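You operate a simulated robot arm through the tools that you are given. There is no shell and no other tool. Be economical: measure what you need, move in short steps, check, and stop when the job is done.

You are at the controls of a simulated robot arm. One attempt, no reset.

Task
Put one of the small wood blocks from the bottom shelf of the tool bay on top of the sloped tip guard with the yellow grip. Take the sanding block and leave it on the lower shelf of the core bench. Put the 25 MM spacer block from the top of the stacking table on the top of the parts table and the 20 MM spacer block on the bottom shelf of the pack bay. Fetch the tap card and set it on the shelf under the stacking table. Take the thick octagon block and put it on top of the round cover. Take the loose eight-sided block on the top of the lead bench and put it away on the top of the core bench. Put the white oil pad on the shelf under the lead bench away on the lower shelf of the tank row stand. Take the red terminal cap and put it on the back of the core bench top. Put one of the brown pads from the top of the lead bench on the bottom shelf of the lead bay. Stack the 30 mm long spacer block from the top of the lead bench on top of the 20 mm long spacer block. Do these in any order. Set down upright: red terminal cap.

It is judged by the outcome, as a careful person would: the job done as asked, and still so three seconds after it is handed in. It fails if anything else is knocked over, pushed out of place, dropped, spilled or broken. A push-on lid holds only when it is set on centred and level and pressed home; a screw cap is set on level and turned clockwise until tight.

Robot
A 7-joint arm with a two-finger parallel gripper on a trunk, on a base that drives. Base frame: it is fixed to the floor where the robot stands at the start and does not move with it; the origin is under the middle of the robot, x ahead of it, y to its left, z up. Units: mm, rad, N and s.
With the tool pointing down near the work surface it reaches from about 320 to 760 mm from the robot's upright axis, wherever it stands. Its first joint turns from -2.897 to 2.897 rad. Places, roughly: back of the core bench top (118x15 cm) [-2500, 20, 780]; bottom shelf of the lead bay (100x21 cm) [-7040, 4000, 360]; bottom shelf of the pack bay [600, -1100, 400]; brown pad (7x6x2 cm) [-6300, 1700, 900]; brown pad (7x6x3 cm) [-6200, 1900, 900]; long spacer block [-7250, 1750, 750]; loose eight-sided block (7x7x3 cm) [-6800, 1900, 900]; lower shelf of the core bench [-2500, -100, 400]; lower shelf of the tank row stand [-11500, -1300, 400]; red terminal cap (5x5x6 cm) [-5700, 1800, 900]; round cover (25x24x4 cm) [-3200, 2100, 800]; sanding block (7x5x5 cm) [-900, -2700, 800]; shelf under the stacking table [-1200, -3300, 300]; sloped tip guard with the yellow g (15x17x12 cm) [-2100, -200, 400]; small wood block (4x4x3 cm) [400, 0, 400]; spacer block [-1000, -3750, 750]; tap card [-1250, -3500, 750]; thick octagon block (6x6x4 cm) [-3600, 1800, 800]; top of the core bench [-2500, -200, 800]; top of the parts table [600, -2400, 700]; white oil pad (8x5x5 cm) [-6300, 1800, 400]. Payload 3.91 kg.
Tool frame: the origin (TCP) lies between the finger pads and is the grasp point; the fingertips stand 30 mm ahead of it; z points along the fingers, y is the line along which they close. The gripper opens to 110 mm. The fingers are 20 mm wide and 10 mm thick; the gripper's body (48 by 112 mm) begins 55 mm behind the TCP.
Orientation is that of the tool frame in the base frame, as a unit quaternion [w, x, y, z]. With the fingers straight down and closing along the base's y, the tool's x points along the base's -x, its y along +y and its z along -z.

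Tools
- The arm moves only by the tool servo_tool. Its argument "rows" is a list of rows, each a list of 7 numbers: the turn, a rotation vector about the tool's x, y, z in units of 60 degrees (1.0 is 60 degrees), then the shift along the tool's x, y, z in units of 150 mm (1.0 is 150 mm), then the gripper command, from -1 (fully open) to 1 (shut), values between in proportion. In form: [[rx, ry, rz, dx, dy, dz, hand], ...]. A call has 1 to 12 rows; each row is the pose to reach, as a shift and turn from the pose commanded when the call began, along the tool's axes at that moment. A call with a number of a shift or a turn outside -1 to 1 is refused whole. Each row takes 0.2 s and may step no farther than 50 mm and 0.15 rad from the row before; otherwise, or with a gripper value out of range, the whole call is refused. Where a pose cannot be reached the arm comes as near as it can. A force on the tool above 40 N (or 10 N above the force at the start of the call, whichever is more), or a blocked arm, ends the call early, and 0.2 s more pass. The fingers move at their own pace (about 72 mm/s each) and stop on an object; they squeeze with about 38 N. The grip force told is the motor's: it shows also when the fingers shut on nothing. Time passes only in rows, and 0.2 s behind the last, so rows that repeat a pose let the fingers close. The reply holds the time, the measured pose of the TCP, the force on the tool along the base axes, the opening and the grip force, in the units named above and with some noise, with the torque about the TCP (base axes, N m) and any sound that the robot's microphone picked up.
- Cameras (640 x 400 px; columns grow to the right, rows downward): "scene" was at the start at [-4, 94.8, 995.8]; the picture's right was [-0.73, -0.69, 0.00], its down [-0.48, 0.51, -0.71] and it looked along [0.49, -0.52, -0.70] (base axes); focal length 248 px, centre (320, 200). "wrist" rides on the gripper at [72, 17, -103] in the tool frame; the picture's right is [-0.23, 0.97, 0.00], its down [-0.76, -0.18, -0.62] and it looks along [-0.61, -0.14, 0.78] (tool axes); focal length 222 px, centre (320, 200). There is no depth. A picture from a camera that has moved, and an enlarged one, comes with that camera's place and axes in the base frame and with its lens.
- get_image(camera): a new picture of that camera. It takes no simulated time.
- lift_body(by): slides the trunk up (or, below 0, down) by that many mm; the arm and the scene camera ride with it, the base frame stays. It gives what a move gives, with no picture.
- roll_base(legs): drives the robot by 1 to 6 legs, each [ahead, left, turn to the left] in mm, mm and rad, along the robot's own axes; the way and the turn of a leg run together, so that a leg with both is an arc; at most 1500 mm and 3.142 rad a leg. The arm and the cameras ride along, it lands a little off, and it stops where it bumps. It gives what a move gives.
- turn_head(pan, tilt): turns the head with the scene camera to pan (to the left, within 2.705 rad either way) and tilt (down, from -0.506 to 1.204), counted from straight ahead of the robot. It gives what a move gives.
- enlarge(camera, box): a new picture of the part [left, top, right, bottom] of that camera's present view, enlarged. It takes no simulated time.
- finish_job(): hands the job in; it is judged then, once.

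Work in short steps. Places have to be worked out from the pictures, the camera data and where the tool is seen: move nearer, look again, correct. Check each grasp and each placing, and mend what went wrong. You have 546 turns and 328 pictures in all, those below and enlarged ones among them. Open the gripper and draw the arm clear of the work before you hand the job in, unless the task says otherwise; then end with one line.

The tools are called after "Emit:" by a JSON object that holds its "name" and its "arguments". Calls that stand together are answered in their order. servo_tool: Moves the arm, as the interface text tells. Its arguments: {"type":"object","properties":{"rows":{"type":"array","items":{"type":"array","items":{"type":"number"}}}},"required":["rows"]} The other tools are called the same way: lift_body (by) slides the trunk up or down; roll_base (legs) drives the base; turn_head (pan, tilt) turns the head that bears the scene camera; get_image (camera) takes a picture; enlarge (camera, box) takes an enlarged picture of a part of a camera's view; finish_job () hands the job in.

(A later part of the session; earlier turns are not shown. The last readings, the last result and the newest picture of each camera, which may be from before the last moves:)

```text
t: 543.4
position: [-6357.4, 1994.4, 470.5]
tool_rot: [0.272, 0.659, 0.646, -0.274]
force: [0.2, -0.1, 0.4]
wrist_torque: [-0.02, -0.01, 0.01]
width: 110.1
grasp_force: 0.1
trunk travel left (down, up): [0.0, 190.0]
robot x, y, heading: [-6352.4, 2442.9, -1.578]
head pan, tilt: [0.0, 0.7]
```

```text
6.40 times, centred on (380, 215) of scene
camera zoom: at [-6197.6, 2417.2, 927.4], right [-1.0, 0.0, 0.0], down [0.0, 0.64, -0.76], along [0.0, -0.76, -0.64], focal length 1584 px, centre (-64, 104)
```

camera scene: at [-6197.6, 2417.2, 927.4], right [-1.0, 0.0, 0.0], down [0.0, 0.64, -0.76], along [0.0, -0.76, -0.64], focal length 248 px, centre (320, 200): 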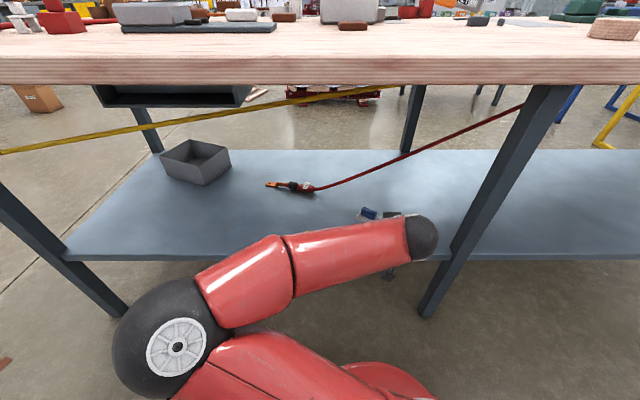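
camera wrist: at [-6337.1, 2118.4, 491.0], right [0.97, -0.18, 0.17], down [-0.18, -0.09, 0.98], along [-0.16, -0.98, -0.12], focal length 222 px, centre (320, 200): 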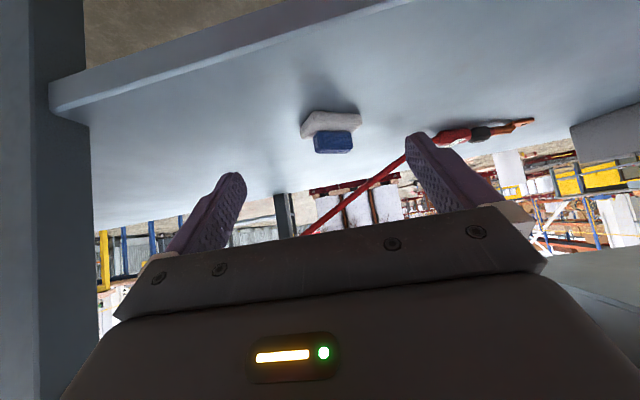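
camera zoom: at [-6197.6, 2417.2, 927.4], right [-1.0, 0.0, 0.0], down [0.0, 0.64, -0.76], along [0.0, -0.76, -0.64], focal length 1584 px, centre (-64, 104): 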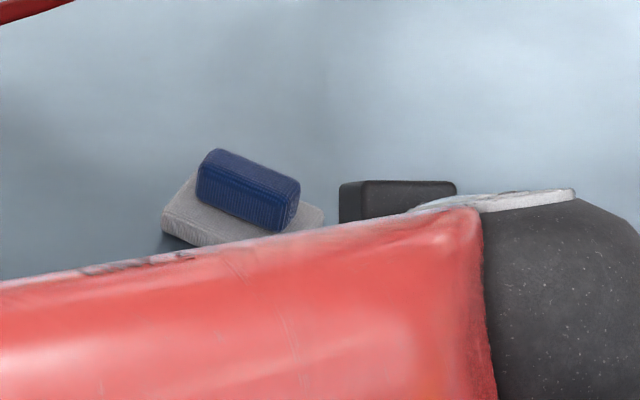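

The pad is turned about 35° clockwise. I rotate the tool about the vertical to match, then approach.

Emit:
{"name": "servo_tool", "arguments": {"rows": [[0.083, 0, 0.083, 0, 0, 0, -0.4], [0.165, 0, 0.165, 0, 0, 0, -0.4], [0.248, 0, 0.248, 0, 0, 0, -0.4], [0.33, 0, 0.33, 0, 0, 0, -0.4], [0.4125, 0, 0.4125, 0, 0, 0, -0.4]]}}

Emit:
{"name": "servo_tool", "arguments": {"rows": [[0, 0, 0, -0.08, 0.15, 0.17, -0.4], [0, 0, 0, -0.16, 0.3, 0.35, -0.4], [0, 0, 0, -0.24, 0.45, 0.53, -0.4], [0, 0, 0, -0.328, 0.601, 0.705, -0.4]]}}

Emit:
{"name": "get_image", "arguments": {"camera": "wrist"}}

Emit:
{"name": "get_image", "arguments": {"camera": "scene"}}

```text
t: 544.6
position: [-6356.9, 1993.2, 469.8]
tool_rot: [0.177, 0.824, 0.416, -0.342]
force: [-0.1, 1.1, -1.0]
wrist_torque: [-0.04, 0.02, 0.0]
width: 77.0
grasp_force: 0.1
trunk travel left (down, up): [0.0, 190.0]
robot x, y, heading: [-6351.1, 2442.2, -1.574]
head pan, tilt: [0.0, 0.7]
```

```text
t: 545.6
position: [-6349.6, 1852.5, 431.0]
tool_rot: [0.178, 0.824, 0.417, -0.341]
force: [-0.6, 0.4, 0.1]
wrist_torque: [0.01, -0.02, 0.01]
width: 77.4
grasp_force: 0.0
trunk travel left (down, up): [0.0, 190.0]
robot x, y, heading: [-6351.5, 2440.0, -1.571]
head pan, tilt: [0.0, 0.7]
```

```text
103 pictures are left
camera wrist: at [-6261.0, 1943.0, 452.6], right [0.69, -0.7, 0.17], down [-0.21, 0.03, 0.98], along [-0.69, -0.71, -0.12], focal length 222 px, centre (320, 200)
```

wrist: 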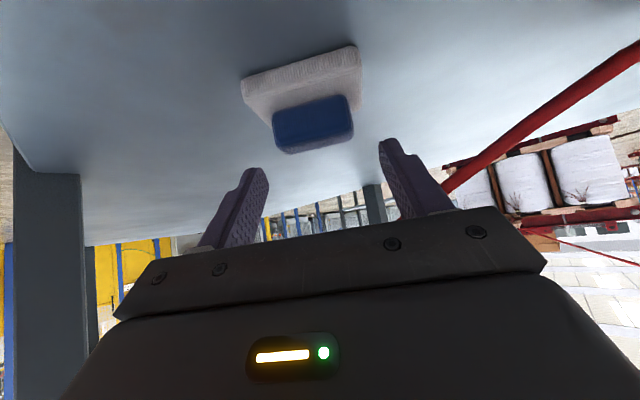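

```text
102 pictures are left
camera scene: at [-6197.6, 2417.2, 927.4], right [-1.0, 0.0, 0.0], down [0.0, 0.64, -0.76], along [0.0, -0.76, -0.64], focal length 248 px, centre (320, 200)
```

scene: 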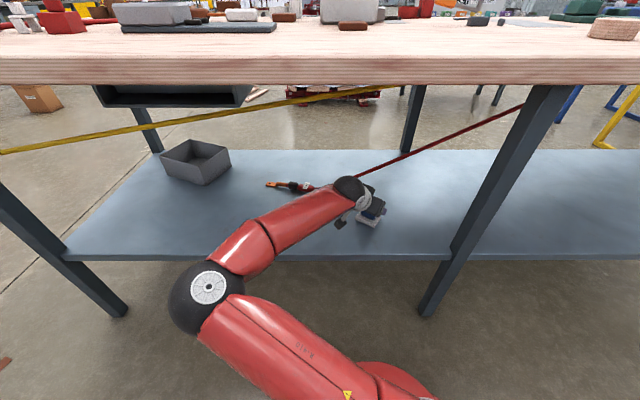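

Lined up. Descend 27 mm and close.

Emit:
{"name": "servo_tool", "arguments": {"rows": [[0, 0, 0, 0.065, 0, 0.065, -0.4], [0, 0, 0, 0.125, 0, 0.125, -0.4], [0, 0, 0, 0.125, 0, 0.125, 0.1], [0, 0, 0, 0.125, 0, 0.125, 0.5], [0, 0, 0, 0.125, 0, 0.125, 1], [0, 0, 0, 0.125, 0, 0.125, 1]]}}

Emit:
{"name": "get_image", "arguments": {"camera": "wrist"}}

```text
t: 547.0
position: [-6349.5, 1851.8, 406.3]
tool_rot: [0.177, 0.824, 0.416, -0.342]
force: [-0.4, -0.3, 2.2]
wrist_torque: [-0.08, 0.03, 0.01]
width: 49.3
grasp_force: 37.8
trunk travel left (down, up): [0.0, 190.0]
robot x, y, heading: [-6349.1, 2443.7, -1.58]
head pan, tilt: [0.0, 0.7]
```

```text
101 pictures are left
camera wrist: at [-6261.5, 1942.9, 426.4], right [0.69, -0.7, 0.17], down [-0.2, 0.03, 0.98], along [-0.69, -0.71, -0.12], focal length 222 px, centre (320, 200)
```

wrist: 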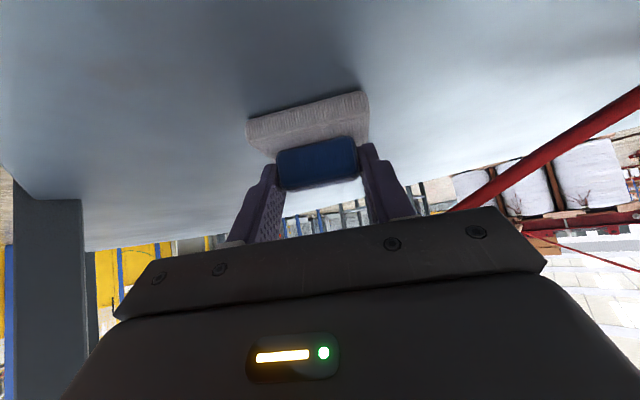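

Gripped (49 mm). Lift and back out.

Emit:
{"name": "servo_tool", "arguments": {"rows": [[0, 0, 0, -0.15, 0, -0.15, 1], [0, 0, 0, -0.3, 0, -0.3, 1]]}}

Emit:
{"name": "roll_base", "arguments": {"legs": [[-650, 0, 0]]}}

Emit:
{"name": "turn_head", "arguments": {"pan": -1.3, "tilt": 0.35}}

Emit:
{"name": "get_image", "arguments": {"camera": "scene"}}

```text
t: 547.6
position: [-6350.6, 1852.3, 468.1]
tool_rot: [0.177, 0.824, 0.417, -0.341]
force: [-0.4, -0.4, -1.2]
wrist_torque: [0.0, 0.02, -0.01]
width: 49.1
grasp_force: 37.4
trunk travel left (down, up): [0.0, 190.0]
robot x, y, heading: [-6351.7, 2438.9, -1.574]
head pan, tilt: [0.0, 0.7]
```

```text
t: 551.2
position: [-6347.4, 2505.3, 468.4]
tool_rot: [0.176, 0.824, 0.416, -0.34]
force: [1.2, -0.6, -0.4]
wrist_torque: [-0.02, -0.03, -0.03]
width: 49.0
grasp_force: 37.7
trunk travel left (down, up): [0.0, 190.0]
robot x, y, heading: [-6348.9, 3093.0, -1.571]
head pan, tilt: [0.0, 0.7]
```

```text
t: 552.7
position: [-6347.0, 2504.9, 468.9]
tool_rot: [0.177, 0.824, 0.417, -0.341]
force: [0.1, 0.3, -0.3]
wrist_torque: [0.03, 0.0, -0.01]
width: 49.3
grasp_force: 37.7
trunk travel left (down, up): [0.0, 190.0]
robot x, y, heading: [-6346.1, 3096.0, -1.574]
head pan, tilt: [-1.3, 0.351]
```

```text
100 pictures are left
camera scene: at [-6285.3, 3130.1, 958.8], right [-0.27, 0.96, 0.0], down [0.33, 0.09, -0.94], along [-0.91, -0.25, -0.34], focal length 248 px, centre (320, 200)
```

scene: 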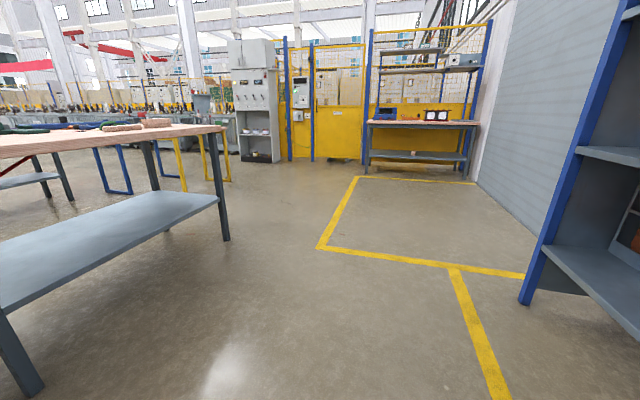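

Emit:
{"name": "roll_base", "arguments": {"legs": [[0, -1250, 0], [0, -1050, 0]]}}

Emit:
{"name": "turn_head", "arguments": {"pan": -0.45, "tilt": 0.3}}

Emit:
{"name": "get_image", "arguments": {"camera": "scene"}}

```text
t: 564.0
position: [-8627.3, 2490.8, 468.2]
tool_rot: [0.181, 0.819, 0.426, -0.339]
force: [-1.0, 1.1, -0.5]
wrist_torque: [0.0, 0.03, 0.0]
width: 49.3
grasp_force: 37.5
trunk travel left (down, up): [0.0, 190.0]
robot x, y, heading: [-8644.3, 3077.1, -1.556]
head pan, tilt: [-1.3, 0.351]
```

```text
t: 565.1
position: [-8626.1, 2491.4, 468.2]
tool_rot: [0.181, 0.819, 0.425, -0.34]
force: [0.0, -0.7, -1.0]
wrist_torque: [0.02, -0.02, -0.01]
width: 49.0
grasp_force: 37.7
trunk travel left (down, up): [0.0, 190.0]
robot x, y, heading: [-8636.9, 3083.7, -1.548]
head pan, tilt: [-0.45, 0.3]
```

```text
99 pictures are left
camera scene: at [-8527.3, 3059.1, 963.5], right [-0.91, 0.42, 0.0], down [0.12, 0.27, -0.96], along [-0.4, -0.87, -0.3], focal length 248 px, centre (320, 200)
```

scene: 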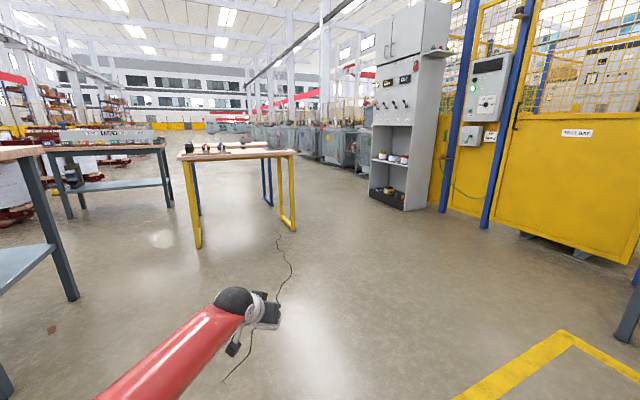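

Emit:
{"name": "roll_base", "arguments": {"legs": [[0, -1150, -0.02], [1450, 0, 0], [1450, 0, 0]]}}

Emit:
{"name": "turn_head", "arguments": {"pan": -0.8, "tilt": 0.3}}

Emit:
{"name": "get_image", "arguments": {"camera": "scene"}}

```text
t: 584.5
position: [-9811.3, -404.4, 468.6]
tool_rot: [0.175, 0.826, 0.413, -0.342]
force: [0.2, -0.2, -0.3]
wrist_torque: [0.01, 0.0, 0.0]
width: 49.3
grasp_force: 37.8
trunk travel left (down, up): [0.0, 190.0]
robot x, y, heading: [-9811.0, 185.4, -1.585]
head pan, tilt: [-0.45, 0.3]
```

```text
t: 585.4
position: [-9812.9, -405.6, 468.5]
tool_rot: [0.175, 0.826, 0.413, -0.342]
force: [0.0, 0.4, -0.7]
wrist_torque: [0.01, -0.02, 0.01]
width: 49.1
grasp_force: 38.2
trunk travel left (down, up): [0.0, 190.0]
robot x, y, heading: [-9808.6, 186.7, -1.58]
head pan, tilt: [-0.799, 0.3]
```

```text
98 pictures are left
camera scene: at [-9722.9, 179.6, 963.5], right [-0.69, 0.72, 0.0], down [0.21, 0.2, -0.96], along [-0.69, -0.66, -0.3], focal length 248 px, centre (320, 200)
```

scene: 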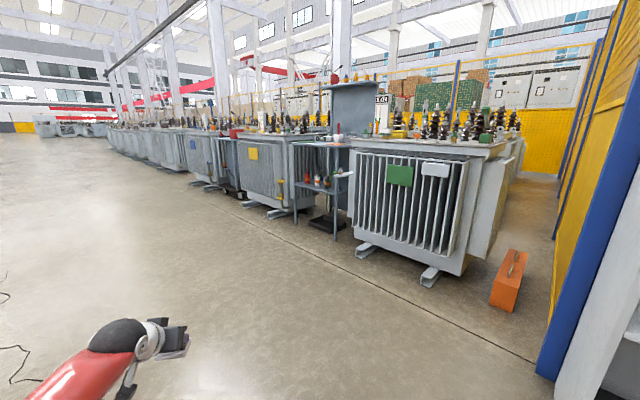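

The stand between the tanks is at about (-11430,-1300). I look closer.

Emit:
{"name": "enlarge", "arguments": {"camera": "scene", "box": [270, 110, 370, 240]}}

```text
3.08 times, centred on (320, 175) of scene
camera zoom: at [-9722.9, 179.6, 963.5], right [-0.69, 0.72, 0.0], down [0.21, 0.2, -0.96], along [-0.69, -0.66, -0.3], focal length 761 px, centre (320, 277)
```

zoom: 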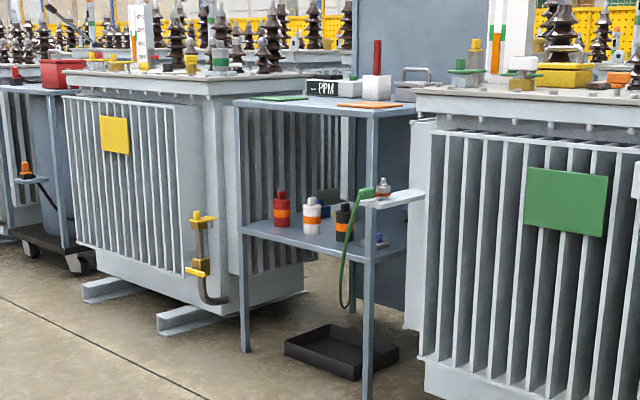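

Plan: set the pad on the lower shelf (z≈397) in the free front strip near (-11255,-1326), between the white and black bottles. I drive over and face west.

Emit:
{"name": "servo_tool", "arguments": {"rows": [[-0.083, 0, -0.083, 0, 0, 0, 1], [-0.165, 0, -0.165, 0, 0, 0, 1], [-0.248, 0, -0.248, 0, 0, 0, 1], [-0.33, 0, -0.33, 0, 0, 0, 1], [-0.4125, 0, -0.4125, -0.1, 0, -0.1, 1]]}}

Emit:
{"name": "roll_base", "arguments": {"legs": [[1450, 0, 0.01], [0, 0, -1.571], [500, 0, 0]]}}

Emit:
{"name": "turn_head", "arguments": {"pan": 0.0, "tilt": 0.5}}

Emit:
{"name": "get_image", "arguments": {"camera": "scene"}}

```text
t: 586.6
position: [-9812.6, -404.9, 489.1]
tool_rot: [0.27, 0.661, 0.643, -0.276]
force: [0.1, -0.1, 0.2]
wrist_torque: [0.02, -0.01, 0.03]
width: 49.0
grasp_force: 38.0
trunk travel left (down, up): [0.0, 190.0]
robot x, y, heading: [-9808.3, 185.8, -1.583]
head pan, tilt: [-0.799, 0.3]
```

```text
t: 600.2
position: [-10905.9, -1246.4, 490.7]
tool_rot: [-0.005, 0.922, -0.016, -0.386]
force: [-0.6, -0.4, -0.6]
wrist_torque: [0.03, 0.01, 0.03]
width: 49.1
grasp_force: 38.5
trunk travel left (down, up): [0.0, 190.0]
robot x, y, heading: [-10314.0, -1248.2, 3.128]
head pan, tilt: [-0.799, 0.3]
```

```text
t: 601.3
position: [-10905.6, -1246.4, 490.4]
tool_rot: [-0.005, 0.922, -0.016, -0.386]
force: [-0.4, 0.2, -0.6]
wrist_torque: [-0.04, -0.01, -0.01]
width: 49.1
grasp_force: 38.0
trunk travel left (down, up): [0.0, 190.0]
robot x, y, heading: [-10318.8, -1251.2, 3.123]
head pan, tilt: [0.0, 0.499]
```

```text
96 pictures are left
camera scene: at [-10348.7, -1404.3, 945.1], right [0.02, 1.0, 0.0], down [0.48, -0.01, -0.88], along [-0.88, 0.01, -0.48], focal length 248 px, centre (320, 200)
```

scene: 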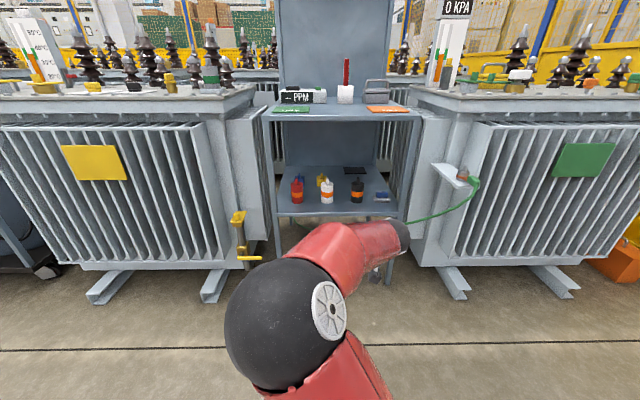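

Emit:
{"name": "roll_base", "arguments": {"legs": [[0, 40, 0.018], [260, 0, 0]]}}

Emit:
{"name": "get_image", "arguments": {"camera": "wrist"}}

Emit:
{"name": "get_image", "arguments": {"camera": "scene"}}

```text
t: 603.6
position: [-11165.3, -1298.6, 489.7]
tool_rot: [-0.001, 0.923, -0.008, -0.386]
force: [0.3, 0.0, -0.8]
wrist_torque: [0.01, -0.03, 0.0]
width: 49.0
grasp_force: 37.9
trunk travel left (down, up): [0.0, 190.0]
robot x, y, heading: [-10574.3, -1294.0, -3.14]
head pan, tilt: [0.0, 0.499]
```

```text
95 pictures are left
camera wrist: at [-11040.2, -1315.9, 510.5], right [-0.17, -0.97, 0.17], down [-0.09, 0.18, 0.98], along [-0.98, 0.16, -0.12], focal length 222 px, centre (320, 200)
```

wrist: 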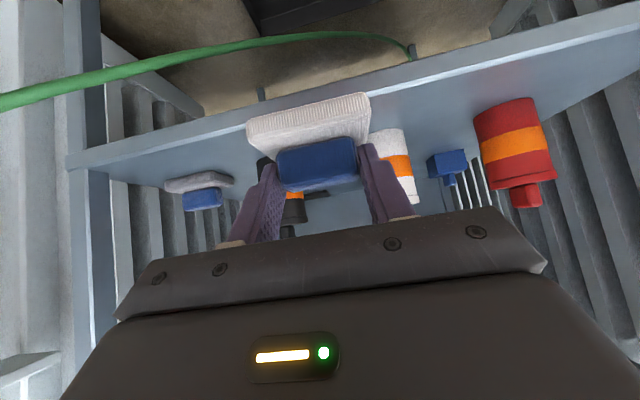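

```text
94 pictures are left
camera scene: at [-10605.8, -1445.9, 945.1], right [0.0, 1.0, 0.0], down [0.48, 0.0, -0.88], along [-0.88, 0.0, -0.48], focal length 248 px, centre (320, 200)
```

scene: 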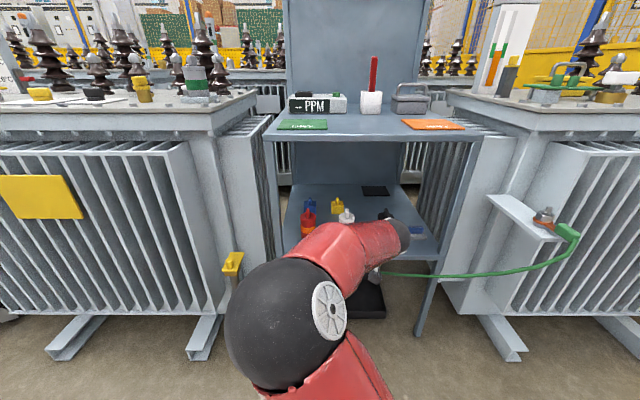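

Emit:
{"name": "roll_base", "arguments": {"legs": [[78, 0, 0]]}}

Emit:
{"name": "servo_tool", "arguments": {"rows": [[0, 0, 0, 0.08, 0, 0.08, 1], [0, 0, 0, 0.15, 0, 0.15, 1], [0, 0, 0, 0.18, 0, 0.18, 1], [0, 0, 0, 0.2, 0, 0.2, 1]]}}

Emit:
{"name": "get_image", "arguments": {"camera": "wrist"}}

```text
t: 604.7
position: [-11244.5, -1298.1, 489.5]
tool_rot: [-0.001, 0.923, -0.008, -0.385]
force: [0.3, -0.2, -0.1]
wrist_torque: [0.01, -0.02, 0.0]
width: 48.9
grasp_force: 37.6
trunk travel left (down, up): [0.0, 190.0]
robot x, y, heading: [-10649.3, -1290.6, -3.145]
head pan, tilt: [0.0, 0.499]
```

```text
t: 605.4
position: [-11245.7, -1295.5, 465.4]
tool_rot: [0.0, 0.919, -0.01, -0.393]
force: [2.9, -0.8, 20.1]
wrist_torque: [0.21, -0.24, 0.01]
width: 49.1
grasp_force: 38.2
trunk travel left (down, up): [0.0, 190.0]
robot x, y, heading: [-10653.7, -1291.8, -3.14]
head pan, tilt: [0.0, 0.499]
stopped in row 3: the force on the tool passed its limit at 47 N (the readings are from after the stop); the commanded pose is now the measured one
```

```text
93 pictures are left
camera wrist: at [-11120.9, -1315.0, 483.7], right [-0.17, -0.97, 0.17], down [-0.07, 0.19, 0.98], along [-0.98, 0.16, -0.1], focal length 222 px, centre (320, 200)
```

wrist: 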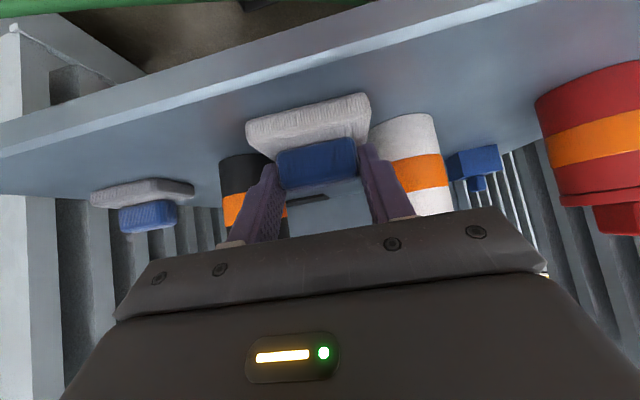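

Contact with the shelf. Ease up, open a little, withdraw straight back.

Emit:
{"name": "servo_tool", "arguments": {"rows": [[0, 0, 0, -0.008, 0, -0.008, 1], [0, 0, 0, -0.008, 0, -0.008, 0.3], [0, 0, 0, -0.008, 0, -0.008, -0.13], [0, 0, 0, -0.008, 0, -0.008, -0.13], [0, 0, 0, 0.08, 0, -0.15, -0.13], [0, 0, 0, 0.2, 0, -0.3, -0.13]]}}

Emit:
{"name": "roll_base", "arguments": {"legs": [[-150, 0, 0]]}}

Emit:
{"name": "get_image", "arguments": {"camera": "wrist"}}

```text
t: 606.8
position: [-11192.0, -1298.9, 470.5]
tool_rot: [0.0, 0.921, -0.008, -0.39]
force: [0.6, 0.1, 0.1]
wrist_torque: [-0.01, -0.01, 0.0]
width: 62.5
grasp_force: 0.0
trunk travel left (down, up): [0.0, 190.0]
robot x, y, heading: [-10658.9, -1295.2, -3.14]
head pan, tilt: [0.0, 0.499]
```

```text
t: 608.1
position: [-11044.7, -1297.9, 471.9]
tool_rot: [0.0, 0.92, -0.009, -0.391]
force: [-0.1, 0.3, 0.4]
wrist_torque: [-0.03, -0.01, -0.02]
width: 62.2
grasp_force: 0.0
trunk travel left (down, up): [0.0, 190.0]
robot x, y, heading: [-10503.6, -1290.5, -3.143]
head pan, tilt: [0.0, 0.499]
```

```text
92 pictures are left
camera wrist: at [-10918.7, -1315.5, 491.3], right [-0.18, -0.97, 0.17], down [-0.08, 0.19, 0.98], along [-0.98, 0.16, -0.11], focal length 222 px, centre (320, 200)
```

wrist: 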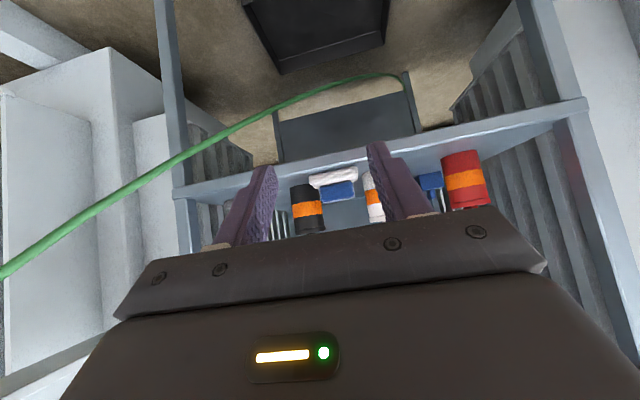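

Emit:
{"name": "enlarge", "arguments": {"camera": "wrist", "box": [280, 140, 400, 220]}}

```text
5.00 times, centred on (340, 180) of wrist
camera zoom: at [-10918.7, -1315.5, 491.3], right [-0.18, -0.97, 0.17], down [-0.08, 0.19, 0.98], along [-0.98, 0.16, -0.11], focal length 1111 px, centre (220, 300)
```

zoom: 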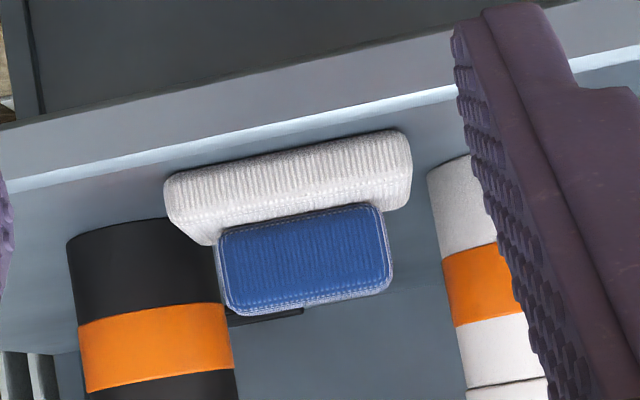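

Pad fully on the shelf. Now back to the lead bench's north side for the eight-sided block.

Emit:
{"name": "roll_base", "arguments": {"legs": [[-700, 0, 0], [0, 0, 1.571], [-1450, 0, 0], [-1450, 0, 0], [-1440, 0, 0]]}}

Emit:
{"name": "roll_base", "arguments": {"legs": [[0, 1450, 0], [0, 1450, 0], [0, 140, 0]]}}

Emit:
{"name": "lift_body", "arguments": {"by": 190}}

Emit:
{"name": "turn_head", "arguments": {"pan": 0.0, "tilt": 0.6}}

Emit:
{"name": "get_image", "arguments": {"camera": "scene"}}

```text
t: 636.2
position: [-9727.8, 2506.5, 471.8]
tool_rot: [0.272, 0.668, 0.634, -0.28]
force: [0.8, -0.8, 0.0]
wrist_torque: [0.01, 0.0, 0.03]
width: 62.2
grasp_force: 0.0
trunk travel left (down, up): [0.0, 190.0]
robot x, y, heading: [-9716.1, 3046.7, -1.6]
head pan, tilt: [0.0, 0.499]
```

```text
t: 651.0
position: [-6702.8, 2395.8, 470.0]
tool_rot: [0.271, 0.669, 0.633, -0.281]
force: [0.2, -0.5, 0.2]
wrist_torque: [0.01, -0.01, -0.04]
width: 62.2
grasp_force: 0.0
trunk travel left (down, up): [0.0, 190.0]
robot x, y, heading: [-6691.5, 2937.3, -1.603]
head pan, tilt: [0.0, 0.499]
```

```text
t: 653.1
position: [-6703.8, 2394.0, 661.3]
tool_rot: [0.272, 0.668, 0.632, -0.282]
force: [-0.4, 0.2, -0.9]
wrist_torque: [0.0, 0.02, -0.01]
width: 62.3
grasp_force: 0.0
trunk travel left (down, up): [-190.0, 0.0]
robot x, y, heading: [-6689.8, 2930.5, -1.608]
head pan, tilt: [0.0, 0.499]
```

```text
t: 653.8
position: [-6703.1, 2394.8, 660.9]
tool_rot: [0.271, 0.669, 0.632, -0.281]
force: [-0.6, 0.4, 0.4]
wrist_torque: [0.0, 0.0, 0.01]
width: 62.0
grasp_force: 0.0
trunk travel left (down, up): [-190.0, 0.0]
robot x, y, heading: [-6688.4, 2932.0, -1.602]
head pan, tilt: [0.0, 0.6]
```

```text
90 pictures are left
camera scene: at [-6536.6, 2900.7, 1126.0], right [-1.0, 0.03, 0.0], down [0.02, 0.56, -0.83], along [-0.03, -0.82, -0.56], focal length 248 px, centre (320, 200)
```

scene: 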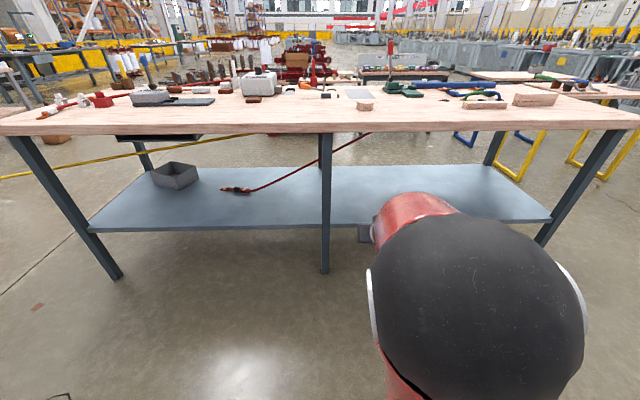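

Emit:
{"name": "servo_tool", "arguments": {"rows": [[0, 0.126, 0, -0.1, 0, -0.1, -1], [0, 0.252, 0, -0.2, 0, -0.2, -1], [0, 0.378, 0, -0.3, 0, -0.3, -1], [0, 0.504, 0, -0.4, 0, -0.4, -1], [0, 0.63, 0, -0.5, 0, -0.5, -1], [0, 0.757, 0, -0.6, 0, -0.6, -1], [0, 0.757, 0, -0.75, 0, -0.75, -1]]}}

Emit:
{"name": "servo_tool", "arguments": {"rows": [[0, 0, 0, 0, 0, -0.33, -1], [0, 0, 0, 0, 0, -0.66, -1], [0, 0, 0, 0, 0, -0.9, -1]]}}

Emit:
{"name": "roll_base", "arguments": {"legs": [[350, -45, 0.031]]}}

Emit:
{"name": "get_image", "arguments": {"camera": "scene"}}

```text
t: 655.4
position: [-6702.8, 2396.3, 820.8]
tool_rot: [0.005, 0.725, 0.688, -0.001]
force: [0.0, 0.4, -0.7]
wrist_torque: [-0.01, -0.02, 0.01]
width: 109.8
grasp_force: 0.1
trunk travel left (down, up): [-190.0, 0.0]
robot x, y, heading: [-6689.1, 2934.9, -1.605]
head pan, tilt: [0.0, 0.6]
```

```text
t: 656.2
position: [-6694.5, 2403.1, 942.7]
tool_rot: [0.008, 0.727, 0.687, -0.003]
force: [1.6, 0.2, 0.4]
wrist_torque: [0.03, 0.08, -0.01]
width: 110.1
grasp_force: 0.0
out of reach, approached as far as the arm can: row 3
trunk travel left (down, up): [-190.0, 0.0]
robot x, y, heading: [-6690.2, 2932.3, -1.603]
head pan, tilt: [0.0, 0.6]
```

```text
t: 658.5
position: [-6727.7, 2053.1, 941.2]
tool_rot: [0.006, 0.715, 0.7, -0.001]
force: [-1.9, 0.3, 0.2]
wrist_torque: [-0.04, 0.01, -0.03]
width: 110.0
grasp_force: 0.1
trunk travel left (down, up): [-190.0, 0.0]
robot x, y, heading: [-6741.6, 2589.8, -1.574]
head pan, tilt: [0.0, 0.6]
```

```text
89 pictures are left
camera scene: at [-6586.6, 2555.8, 1126.0], right [-1.0, 0.0, 0.0], down [0.0, 0.57, -0.82], along [0.0, -0.82, -0.57], focal length 248 px, centre (320, 200)
```

scene: 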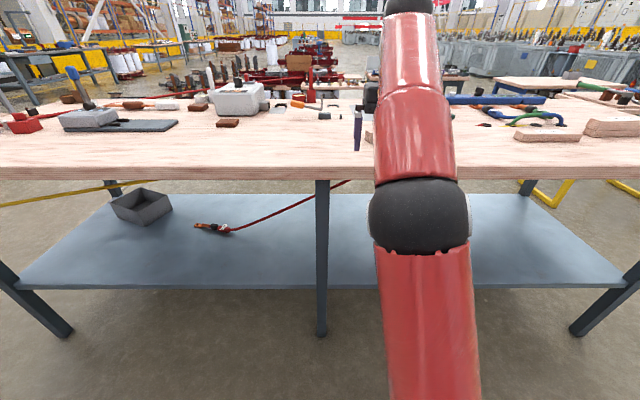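

Emit:
{"name": "servo_tool", "arguments": {"rows": [[0, 0, 0, 0.2, 0, 0, -1], [0, 0, 0, 0.4, 0.05, -0.05, -1]]}}

Emit:
{"name": "roll_base", "arguments": {"legs": [[180, -15, 0]]}}

Emit:
{"name": "get_image", "arguments": {"camera": "wrist"}}

```text
t: 659.1
position: [-6718.3, 2114.1, 947.0]
tool_rot: [0.006, 0.715, 0.699, -0.001]
force: [-0.4, 0.3, 0.4]
wrist_torque: [-0.02, -0.02, -0.04]
width: 110.0
grasp_force: 0.0
trunk travel left (down, up): [-190.0, 0.0]
robot x, y, heading: [-6740.5, 2586.2, -1.573]
head pan, tilt: [0.0, 0.6]
```

```text
t: 660.6
position: [-6735.1, 1933.2, 947.5]
tool_rot: [0.006, 0.714, 0.701, -0.001]
force: [0.0, -0.4, -0.3]
wrist_torque: [0.02, -0.02, -0.01]
width: 109.6
grasp_force: 0.0
trunk travel left (down, up): [-190.0, 0.0]
robot x, y, heading: [-6757.8, 2403.4, -1.576]
head pan, tilt: [0.0, 0.6]
```

```text
88 pictures are left
camera wrist: at [-6715.2, 2007.6, 1049.9], right [0.97, -0.25, 0.01], down [-0.2, -0.75, 0.63], along [-0.15, -0.61, -0.78], focal length 222 px, centre (320, 200)
```

wrist: 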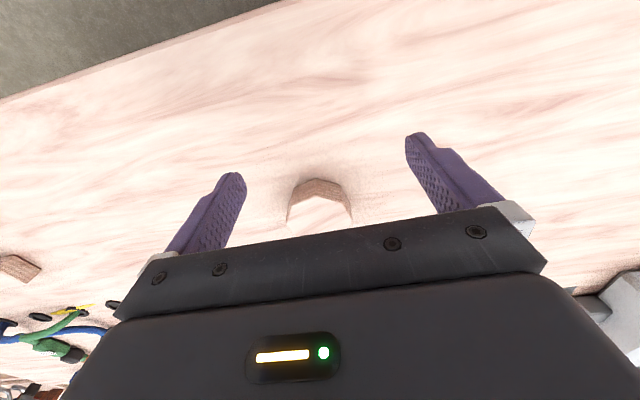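

Emit:
{"name": "enlarge", "arguments": {"camera": "wrist", "box": [270, 165, 370, 240]}}

```text
5.33 times, centred on (320, 202) of wrist
camera zoom: at [-6715.2, 2007.6, 1049.9], right [0.97, -0.25, 0.01], down [-0.2, -0.75, 0.63], along [-0.15, -0.61, -0.78], focal length 1185 px, centre (320, 187)
```

zoom: 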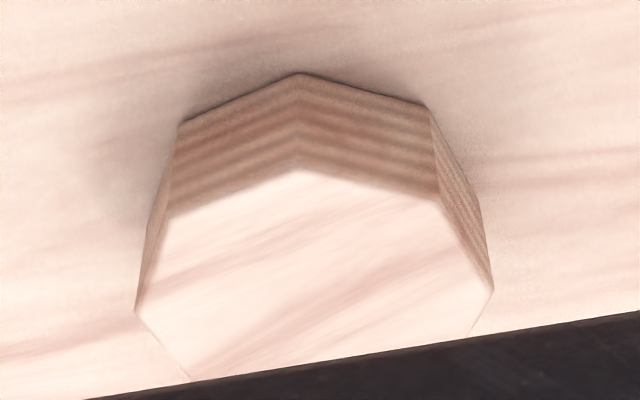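

Block centre (-6755,1853), flats turned 13°. I turn the tool and move above it.

Emit:
{"name": "servo_tool", "arguments": {"rows": [[0, 0, -0.108, -0.18, -0.04, 0, -0.6], [0, 0, -0.216, -0.36, -0.08, 0.05, -0.6], [0, 0, -0.216, -0.536, -0.124, 0.15, -0.6], [0, 0, -0.216, -0.536, -0.124, 0.15, -0.6]]}}

Emit:
{"name": "get_image", "arguments": {"camera": "wrist"}}

```text
t: 661.6
position: [-6752.4, 1853.2, 926.8]
tool_rot: [0.006, 0.63, 0.776, -0.002]
force: [-0.6, 0.2, 0.0]
wrist_torque: [-0.02, -0.01, 0.0]
width: 88.1
grasp_force: 0.1
trunk travel left (down, up): [-190.0, 0.0]
robot x, y, heading: [-6761.4, 2403.3, -1.579]
head pan, tilt: [0.0, 0.6]
```

```text
86 pictures are left
camera wrist: at [-6751.5, 1929.8, 1027.4], right [1.0, -0.02, 0.01], down [-0.02, -0.77, 0.63], along [-0.01, -0.63, -0.77], focal length 222 px, centre (320, 200)
```

wrist: 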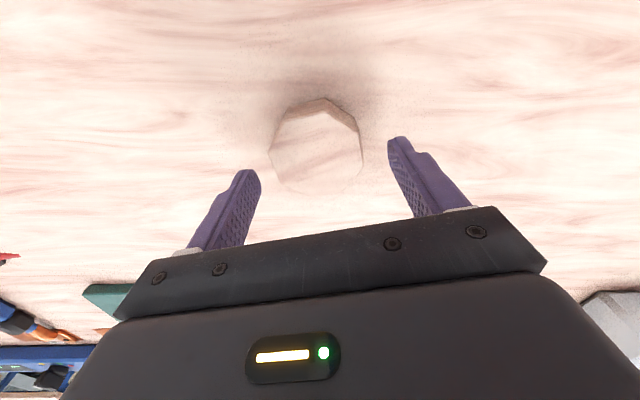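

Emit:
{"name": "servo_tool", "arguments": {"rows": [[0, 0, 0, 0.02, -0.01, 0.13, -0.6], [0, 0, 0, 0.02, -0.01, 0.25, -0.6], [0, 0, 0, 0.02, -0.01, 0.25, 0.1], [0, 0, 0, 0.02, -0.01, 0.25, 1], [0, 0, 0, 0.02, -0.01, 0.25, 1]]}}

Emit:
{"name": "servo_tool", "arguments": {"rows": [[0, 0, 0, 0, 0, -0.2, 1], [0, 0, 0, 0.1, 0, -0.35, 1]]}}

Emit:
{"name": "get_image", "arguments": {"camera": "wrist"}}

```text
t: 662.8
position: [-6757.3, 1855.6, 889.6]
tool_rot: [0.008, 0.632, 0.775, -0.005]
force: [-18.3, -6.1, 34.9]
wrist_torque: [-0.15, 1.81, 0.13]
width: 63.7
grasp_force: 38.1
trunk travel left (down, up): [-190.0, 0.0]
robot x, y, heading: [-6756.2, 2405.5, -1.568]
head pan, tilt: [0.0, 0.6]
```

```text
t: 663.4
position: [-6758.2, 1870.3, 939.8]
tool_rot: [0.007, 0.63, 0.777, -0.001]
force: [0.3, -0.3, -1.3]
wrist_torque: [0.02, 0.03, -0.02]
width: 63.5
grasp_force: 37.9
trunk travel left (down, up): [-190.0, 0.0]
robot x, y, heading: [-6754.0, 2402.6, -1.574]
head pan, tilt: [0.0, 0.6]
```

```text
85 pictures are left
camera wrist: at [-6756.2, 1946.1, 1041.3], right [1.0, -0.02, 0.01], down [-0.02, -0.78, 0.63], along [-0.01, -0.63, -0.78], focal length 222 px, centre (320, 200)
```

wrist: 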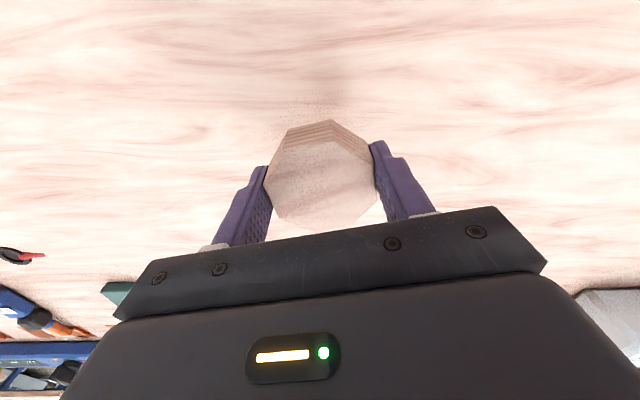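

Held. I take the known safe way: back north, east along the aisle, then south through the gap at x≈-1690.

Emit:
{"name": "roll_base", "arguments": {"legs": [[-550, 0, 0], [0, 1450, 0], [0, 1450, 0], [0, 1450, 0], [0, 700, 0]]}}

Emit:
{"name": "turn_head", "arguments": {"pan": 0.0, "tilt": 0.5}}

Emit:
{"name": "get_image", "arguments": {"camera": "scene"}}

```text
t: 690.4
position: [-1715.5, 2334.1, 940.1]
tool_rot: [0.006, 0.637, 0.771, -0.002]
force: [0.8, -0.2, 0.3]
wrist_torque: [0.0, -0.02, 0.0]
width: 63.2
grasp_force: 37.9
trunk travel left (down, up): [-190.0, 0.0]
robot x, y, heading: [-1701.3, 2870.5, -1.596]
head pan, tilt: [0.0, 0.6]
```

```text
t: 691.1
position: [-1714.4, 2333.6, 939.7]
tool_rot: [0.006, 0.638, 0.77, -0.003]
force: [-0.4, -0.2, -1.6]
wrist_torque: [-0.02, 0.0, 0.0]
width: 63.3
grasp_force: 37.9
trunk travel left (down, up): [-190.0, 0.0]
robot x, y, heading: [-1701.1, 2870.3, -1.591]
head pan, tilt: [0.0, 0.499]
```

```text
84 pictures are left
camera scene: at [-1550.0, 2834.2, 1135.1], right [-1.0, 0.02, 0.0], down [0.01, 0.48, -0.88], along [-0.02, -0.88, -0.48], focal length 248 px, centre (320, 200)
```

scene: 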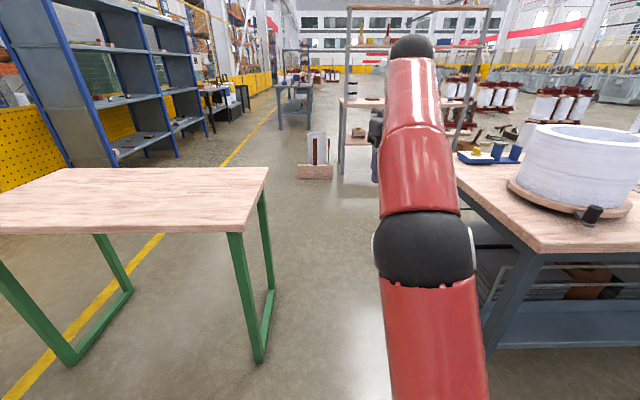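

Emit:
{"name": "roll_base", "arguments": {"legs": [[1000, 0, 0.022], [900, 0, 0], [0, -600, 0]]}}

Emit:
{"name": "get_image", "arguments": {"camera": "scene"}}

```text
t: 703.6
position: [-2313.6, 442.5, 939.4]
tool_rot: [0.006, 0.629, 0.778, -0.003]
force: [-0.5, 0.4, -0.4]
wrist_torque: [0.02, -0.01, 0.01]
width: 63.2
grasp_force: 37.5
trunk travel left (down, up): [-190.0, 0.0]
robot x, y, heading: [-2315.3, 974.6, -1.566]
head pan, tilt: [0.0, 0.499]
```

```text
83 pictures are left
camera scene: at [-2157.5, 944.8, 1135.1], right [-1.0, 0.0, 0.0], down [0.0, 0.48, -0.88], along [0.0, -0.88, -0.48], focal length 248 px, centre (320, 200)
```

scene: 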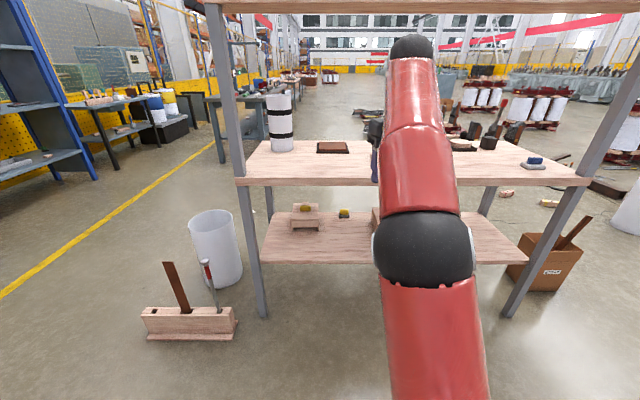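

Core bench from the north: back edge y≈150, top z≈769. The area north of the brown tray, around (-2200,-65), is free. I move over it.

Emit:
{"name": "roll_base", "arguments": {"legs": [[0, 115, 0], [440, 0, 0]]}}

Emit:
{"name": "get_image", "arguments": {"camera": "wrist"}}

Emit:
{"name": "get_image", "arguments": {"camera": "scene"}}

```text
t: 707.1
position: [-2196.8, -2.9, 940.3]
tool_rot: [0.006, 0.629, 0.778, -0.001]
force: [-0.4, 0.7, -0.6]
wrist_torque: [0.04, 0.01, 0.02]
width: 63.4
grasp_force: 38.3
trunk travel left (down, up): [-190.0, 0.0]
robot x, y, heading: [-2194.1, 532.9, -1.566]
head pan, tilt: [0.0, 0.499]
```

```text
82 pictures are left
camera wrist: at [-2195.0, 73.3, 1041.9], right [1.0, -0.02, 0.01], down [-0.02, -0.77, 0.63], along [0.0, -0.63, -0.77], focal length 222 px, centre (320, 200)
```

wrist: 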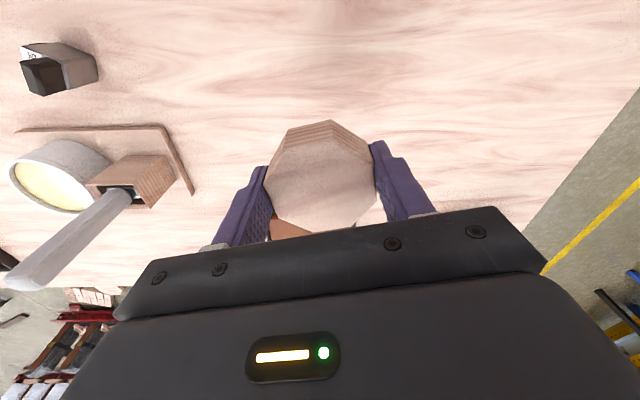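

```text
81 pictures are left
camera scene: at [-2041.9, 500.7, 1135.1], right [-1.0, 0.0, 0.0], down [0.0, 0.48, -0.88], along [0.0, -0.88, -0.48], focal length 248 px, centre (320, 200)
```

scene: 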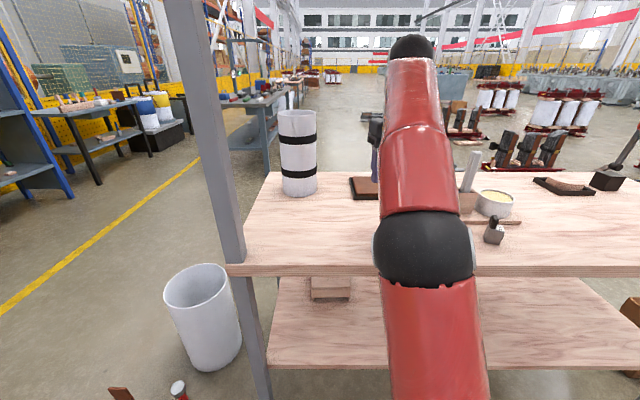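

Emit:
{"name": "servo_tool", "arguments": {"rows": [[0, 0, 0, 0, 0, 0.3, 1], [0, 0, 0, -0.1, -0.02, 0.6, 1], [0, 0, 0, -0.35, -0.07, 0.7, 1], [0, 0, 0, -0.5, -0.107, 0.85, 1], [0, 0, 0, -0.5, -0.107, 0.885, 1], [0, 0, 0, -0.5, -0.107, 0.905, 1], [0, 0, 0, -0.5, -0.107, 0.925, 1]]}}

Emit:
{"name": "get_image", "arguments": {"camera": "wrist"}}

```text
t: 708.5
position: [-2195.0, -80.3, 809.8]
tool_rot: [0.011, 0.628, 0.778, -0.008]
force: [1.9, 3.3, 15.7]
wrist_torque: [0.48, 0.09, -0.07]
width: 63.4
grasp_force: 37.6
trunk travel left (down, up): [-190.0, 0.0]
robot x, y, heading: [-2191.0, 531.4, -1.566]
head pan, tilt: [0.0, 0.499]
stopped in row 7: the force on the tool passed its limit at 46 N (the readings are from after the stop); the commanded pose is now the measured one
```

```text
80 pictures are left
camera wrist: at [-2194.2, -2.8, 911.5], right [1.0, -0.02, 0.01], down [-0.02, -0.77, 0.64], along [-0.01, -0.64, -0.77], focal length 222 px, centre (320, 200)
```

wrist: 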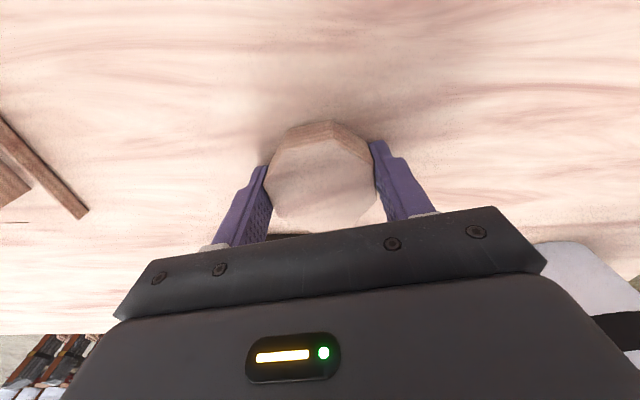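

Contact with the bench. Release and rise.

Emit:
{"name": "servo_tool", "arguments": {"rows": [[0, 0, 0, 0, 0, -0.01, 1], [0, 0, 0, 0, 0, -0.01, 0.1], [0, 0, 0, 0, 0, -0.01, -0.4], [0, 0, 0, 0, 0, -0.01, -0.4], [0, 0, 0, 0, 0, -0.25, -0.4], [0, 0, 0, 0.3, 0.05, -0.4, -0.4], [0, 0, 0, 0.6, 0.1, -0.55, -0.4], [0, 0, 0, 0.7, 0.1, -0.8, -0.4]]}}

Emit:
{"name": "get_image", "arguments": {"camera": "wrist"}}

```text
refused: row 6 steps farther than a row can; nothing moved
```

```text
79 pictures are left
camera wrist: at [-2194.2, -2.8, 911.5], right [1.0, -0.02, 0.01], down [-0.02, -0.77, 0.64], along [-0.01, -0.64, -0.77], focal length 222 px, centre (320, 200)
```

wrist: 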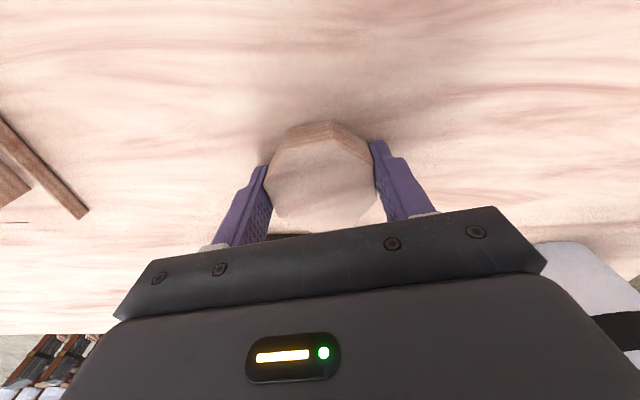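

Emit:
{"name": "servo_tool", "arguments": {"rows": [[0, 0, 0, 0, 0, -0.01, 1], [0, 0, 0, 0, 0, -0.01, 0.1], [0, 0, 0, 0, 0, -0.01, -0.4], [0, 0, 0, 0, 0, -0.01, -0.4], [0, 0, 0, 0, 0, -0.25, -0.4], [0, 0, 0, 0.2, 0.05, -0.4, -0.4], [0, 0, 0, 0.4, 0.1, -0.55, -0.4], [0, 0, 0, 0.6, 0.1, -0.75, -0.4]]}}

Emit:
{"name": "get_image", "arguments": {"camera": "wrist"}}

```text
t: 710.4
position: [-2201.5, 11.4, 918.6]
tool_rot: [0.009, 0.628, 0.778, -0.008]
force: [-0.2, -0.3, 0.2]
wrist_torque: [0.03, 0.05, 0.0]
width: 77.2
grasp_force: 0.1
trunk travel left (down, up): [-190.0, 0.0]
robot x, y, heading: [-2198.1, 531.2, -1.566]
head pan, tilt: [0.0, 0.499]
```

```text
78 pictures are left
camera wrist: at [-2199.9, 89.5, 1020.0], right [1.0, -0.02, 0.01], down [-0.02, -0.77, 0.64], along [-0.01, -0.64, -0.77], focal length 222 px, centre (320, 200)
```

wrist: 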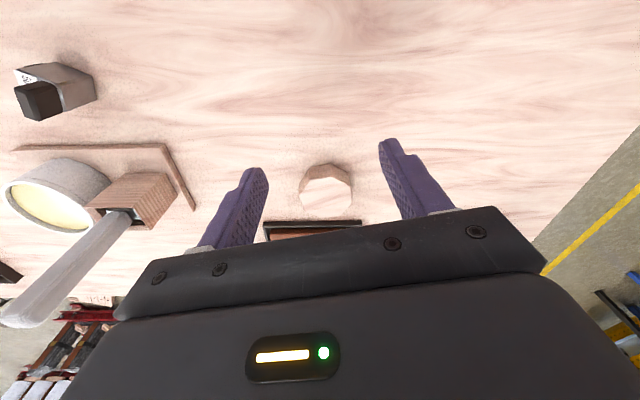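

Octagon block placed clear of the tray. Last item: the red terminal cap. I go back the same way to the lead bench.

Emit:
{"name": "roll_base", "arguments": {"legs": [[-440, 0, 0], [0, 505, 0], [-1000, 0, 0], [-960, 0, 0]]}}

Emit:
{"name": "servo_tool", "arguments": {"rows": [[0, 0, 0.108, 0, 0, -0.05, -1], [0, 0, 0.216, 0, 0, -0.1, -1]]}}

Emit:
{"name": "roll_base", "arguments": {"legs": [[0, -1450, 0], [0, -1450, 0], [0, -1050, 0]]}}

Emit:
{"name": "get_image", "arguments": {"camera": "scene"}}

```text
t: 725.0
position: [-1704.8, 2417.9, 917.4]
tool_rot: [0.01, 0.63, 0.777, -0.007]
force: [0.7, 0.4, 0.4]
wrist_torque: [-0.01, -0.04, 0.02]
width: 77.0
grasp_force: 0.0
trunk travel left (down, up): [-190.0, 0.0]
robot x, y, heading: [-1700.1, 2938.7, -1.572]
head pan, tilt: [0.0, 0.499]
```

```text
t: 725.6
position: [-1705.9, 2419.1, 932.9]
tool_rot: [0.01, 0.714, 0.7, -0.005]
force: [0.8, -0.1, 0.0]
wrist_torque: [0.01, 0.02, -0.05]
width: 109.7
grasp_force: 0.1
trunk travel left (down, up): [-190.0, 0.0]
robot x, y, heading: [-1700.7, 2934.9, -1.574]
head pan, tilt: [0.0, 0.499]
```

```text
t: 744.7
position: [-5672.5, 2446.7, 935.7]
tool_rot: [0.01, 0.716, 0.698, -0.005]
force: [-1.1, 0.6, 0.5]
wrist_torque: [-0.01, 0.0, -0.02]
width: 110.1
grasp_force: 0.2
trunk travel left (down, up): [-190.0, 0.0]
robot x, y, heading: [-5661.3, 2965.4, -1.578]
head pan, tilt: [0.0, 0.499]
```

```text
77 pictures are left
camera scene: at [-5506.9, 2932.4, 1135.1], right [-1.0, 0.01, 0.0], down [0.0, 0.48, -0.88], along [-0.01, -0.88, -0.48], focal length 248 px, centre (320, 200)
```

scene: 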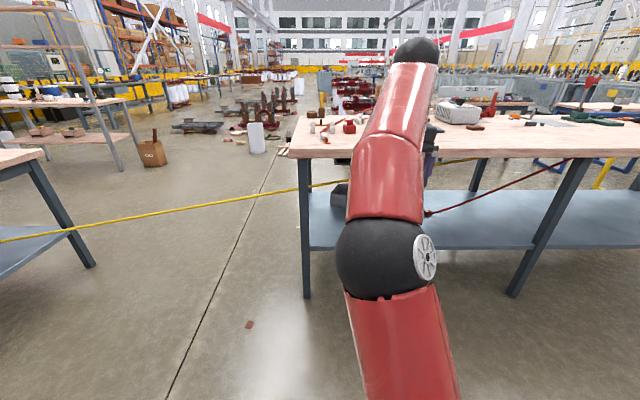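

Emit:
{"name": "servo_tool", "arguments": {"rows": [[0, 0, 0, 0.15, 0, -0.1, -1], [0, 0, 0, 0.3, 0, -0.2, -1]]}}

Emit:
{"name": "roll_base", "arguments": {"legs": [[540, 20, 0.006]]}}

Emit:
{"name": "get_image", "arguments": {"camera": "wrist"}}

Emit:
{"name": "get_image", "arguments": {"camera": "scene"}}

```text
t: 745.3
position: [-5672.0, 2491.4, 962.3]
tool_rot: [0.011, 0.716, 0.698, -0.006]
force: [0.1, -0.2, 0.8]
wrist_torque: [0.02, -0.01, 0.02]
width: 110.2
grasp_force: 0.1
trunk travel left (down, up): [-190.0, 0.0]
robot x, y, heading: [-5663.2, 2968.2, -1.58]
head pan, tilt: [0.0, 0.499]
```

```text
t: 748.4
position: [-5653.9, 1939.7, 963.4]
tool_rot: [0.01, 0.714, 0.7, -0.006]
force: [0.2, 0.8, 0.6]
wrist_torque: [-0.02, -0.02, -0.02]
width: 109.8
grasp_force: 0.0
trunk travel left (down, up): [-190.0, 0.0]
robot x, y, heading: [-5642.1, 2411.3, -1.573]
head pan, tilt: [0.0, 0.499]
```

```text
76 pictures are left
camera wrist: at [-5635.1, 2015.2, 1063.9], right [0.97, -0.25, 0.01], down [-0.2, -0.74, 0.64], along [-0.15, -0.62, -0.77], focal length 222 px, centre (320, 200)
```

wrist: 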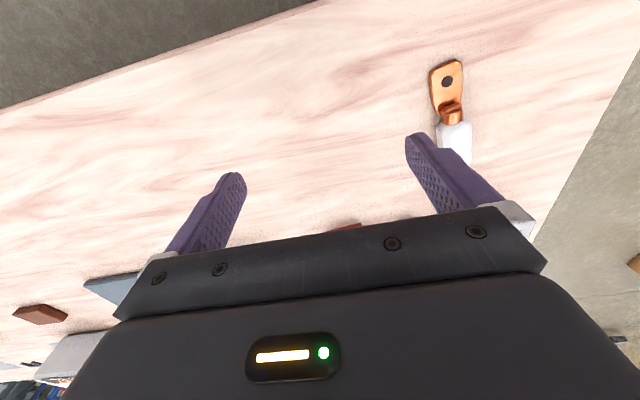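

```text
75 pictures are left
camera scene: at [-5490.9, 2381.0, 1135.1], right [-1.0, 0.0, 0.0], down [0.0, 0.48, -0.88], along [0.0, -0.88, -0.48], focal length 248 px, centre (320, 200)
```

scene: 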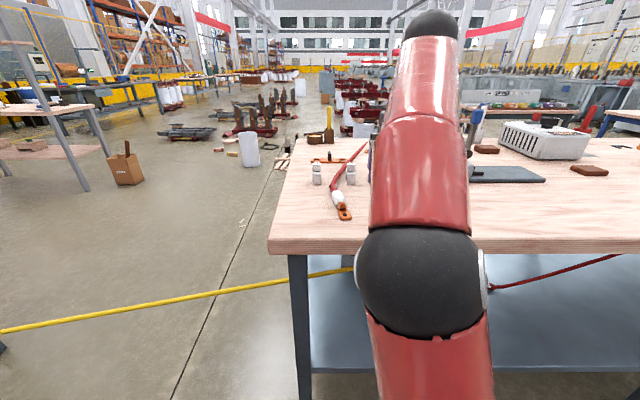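

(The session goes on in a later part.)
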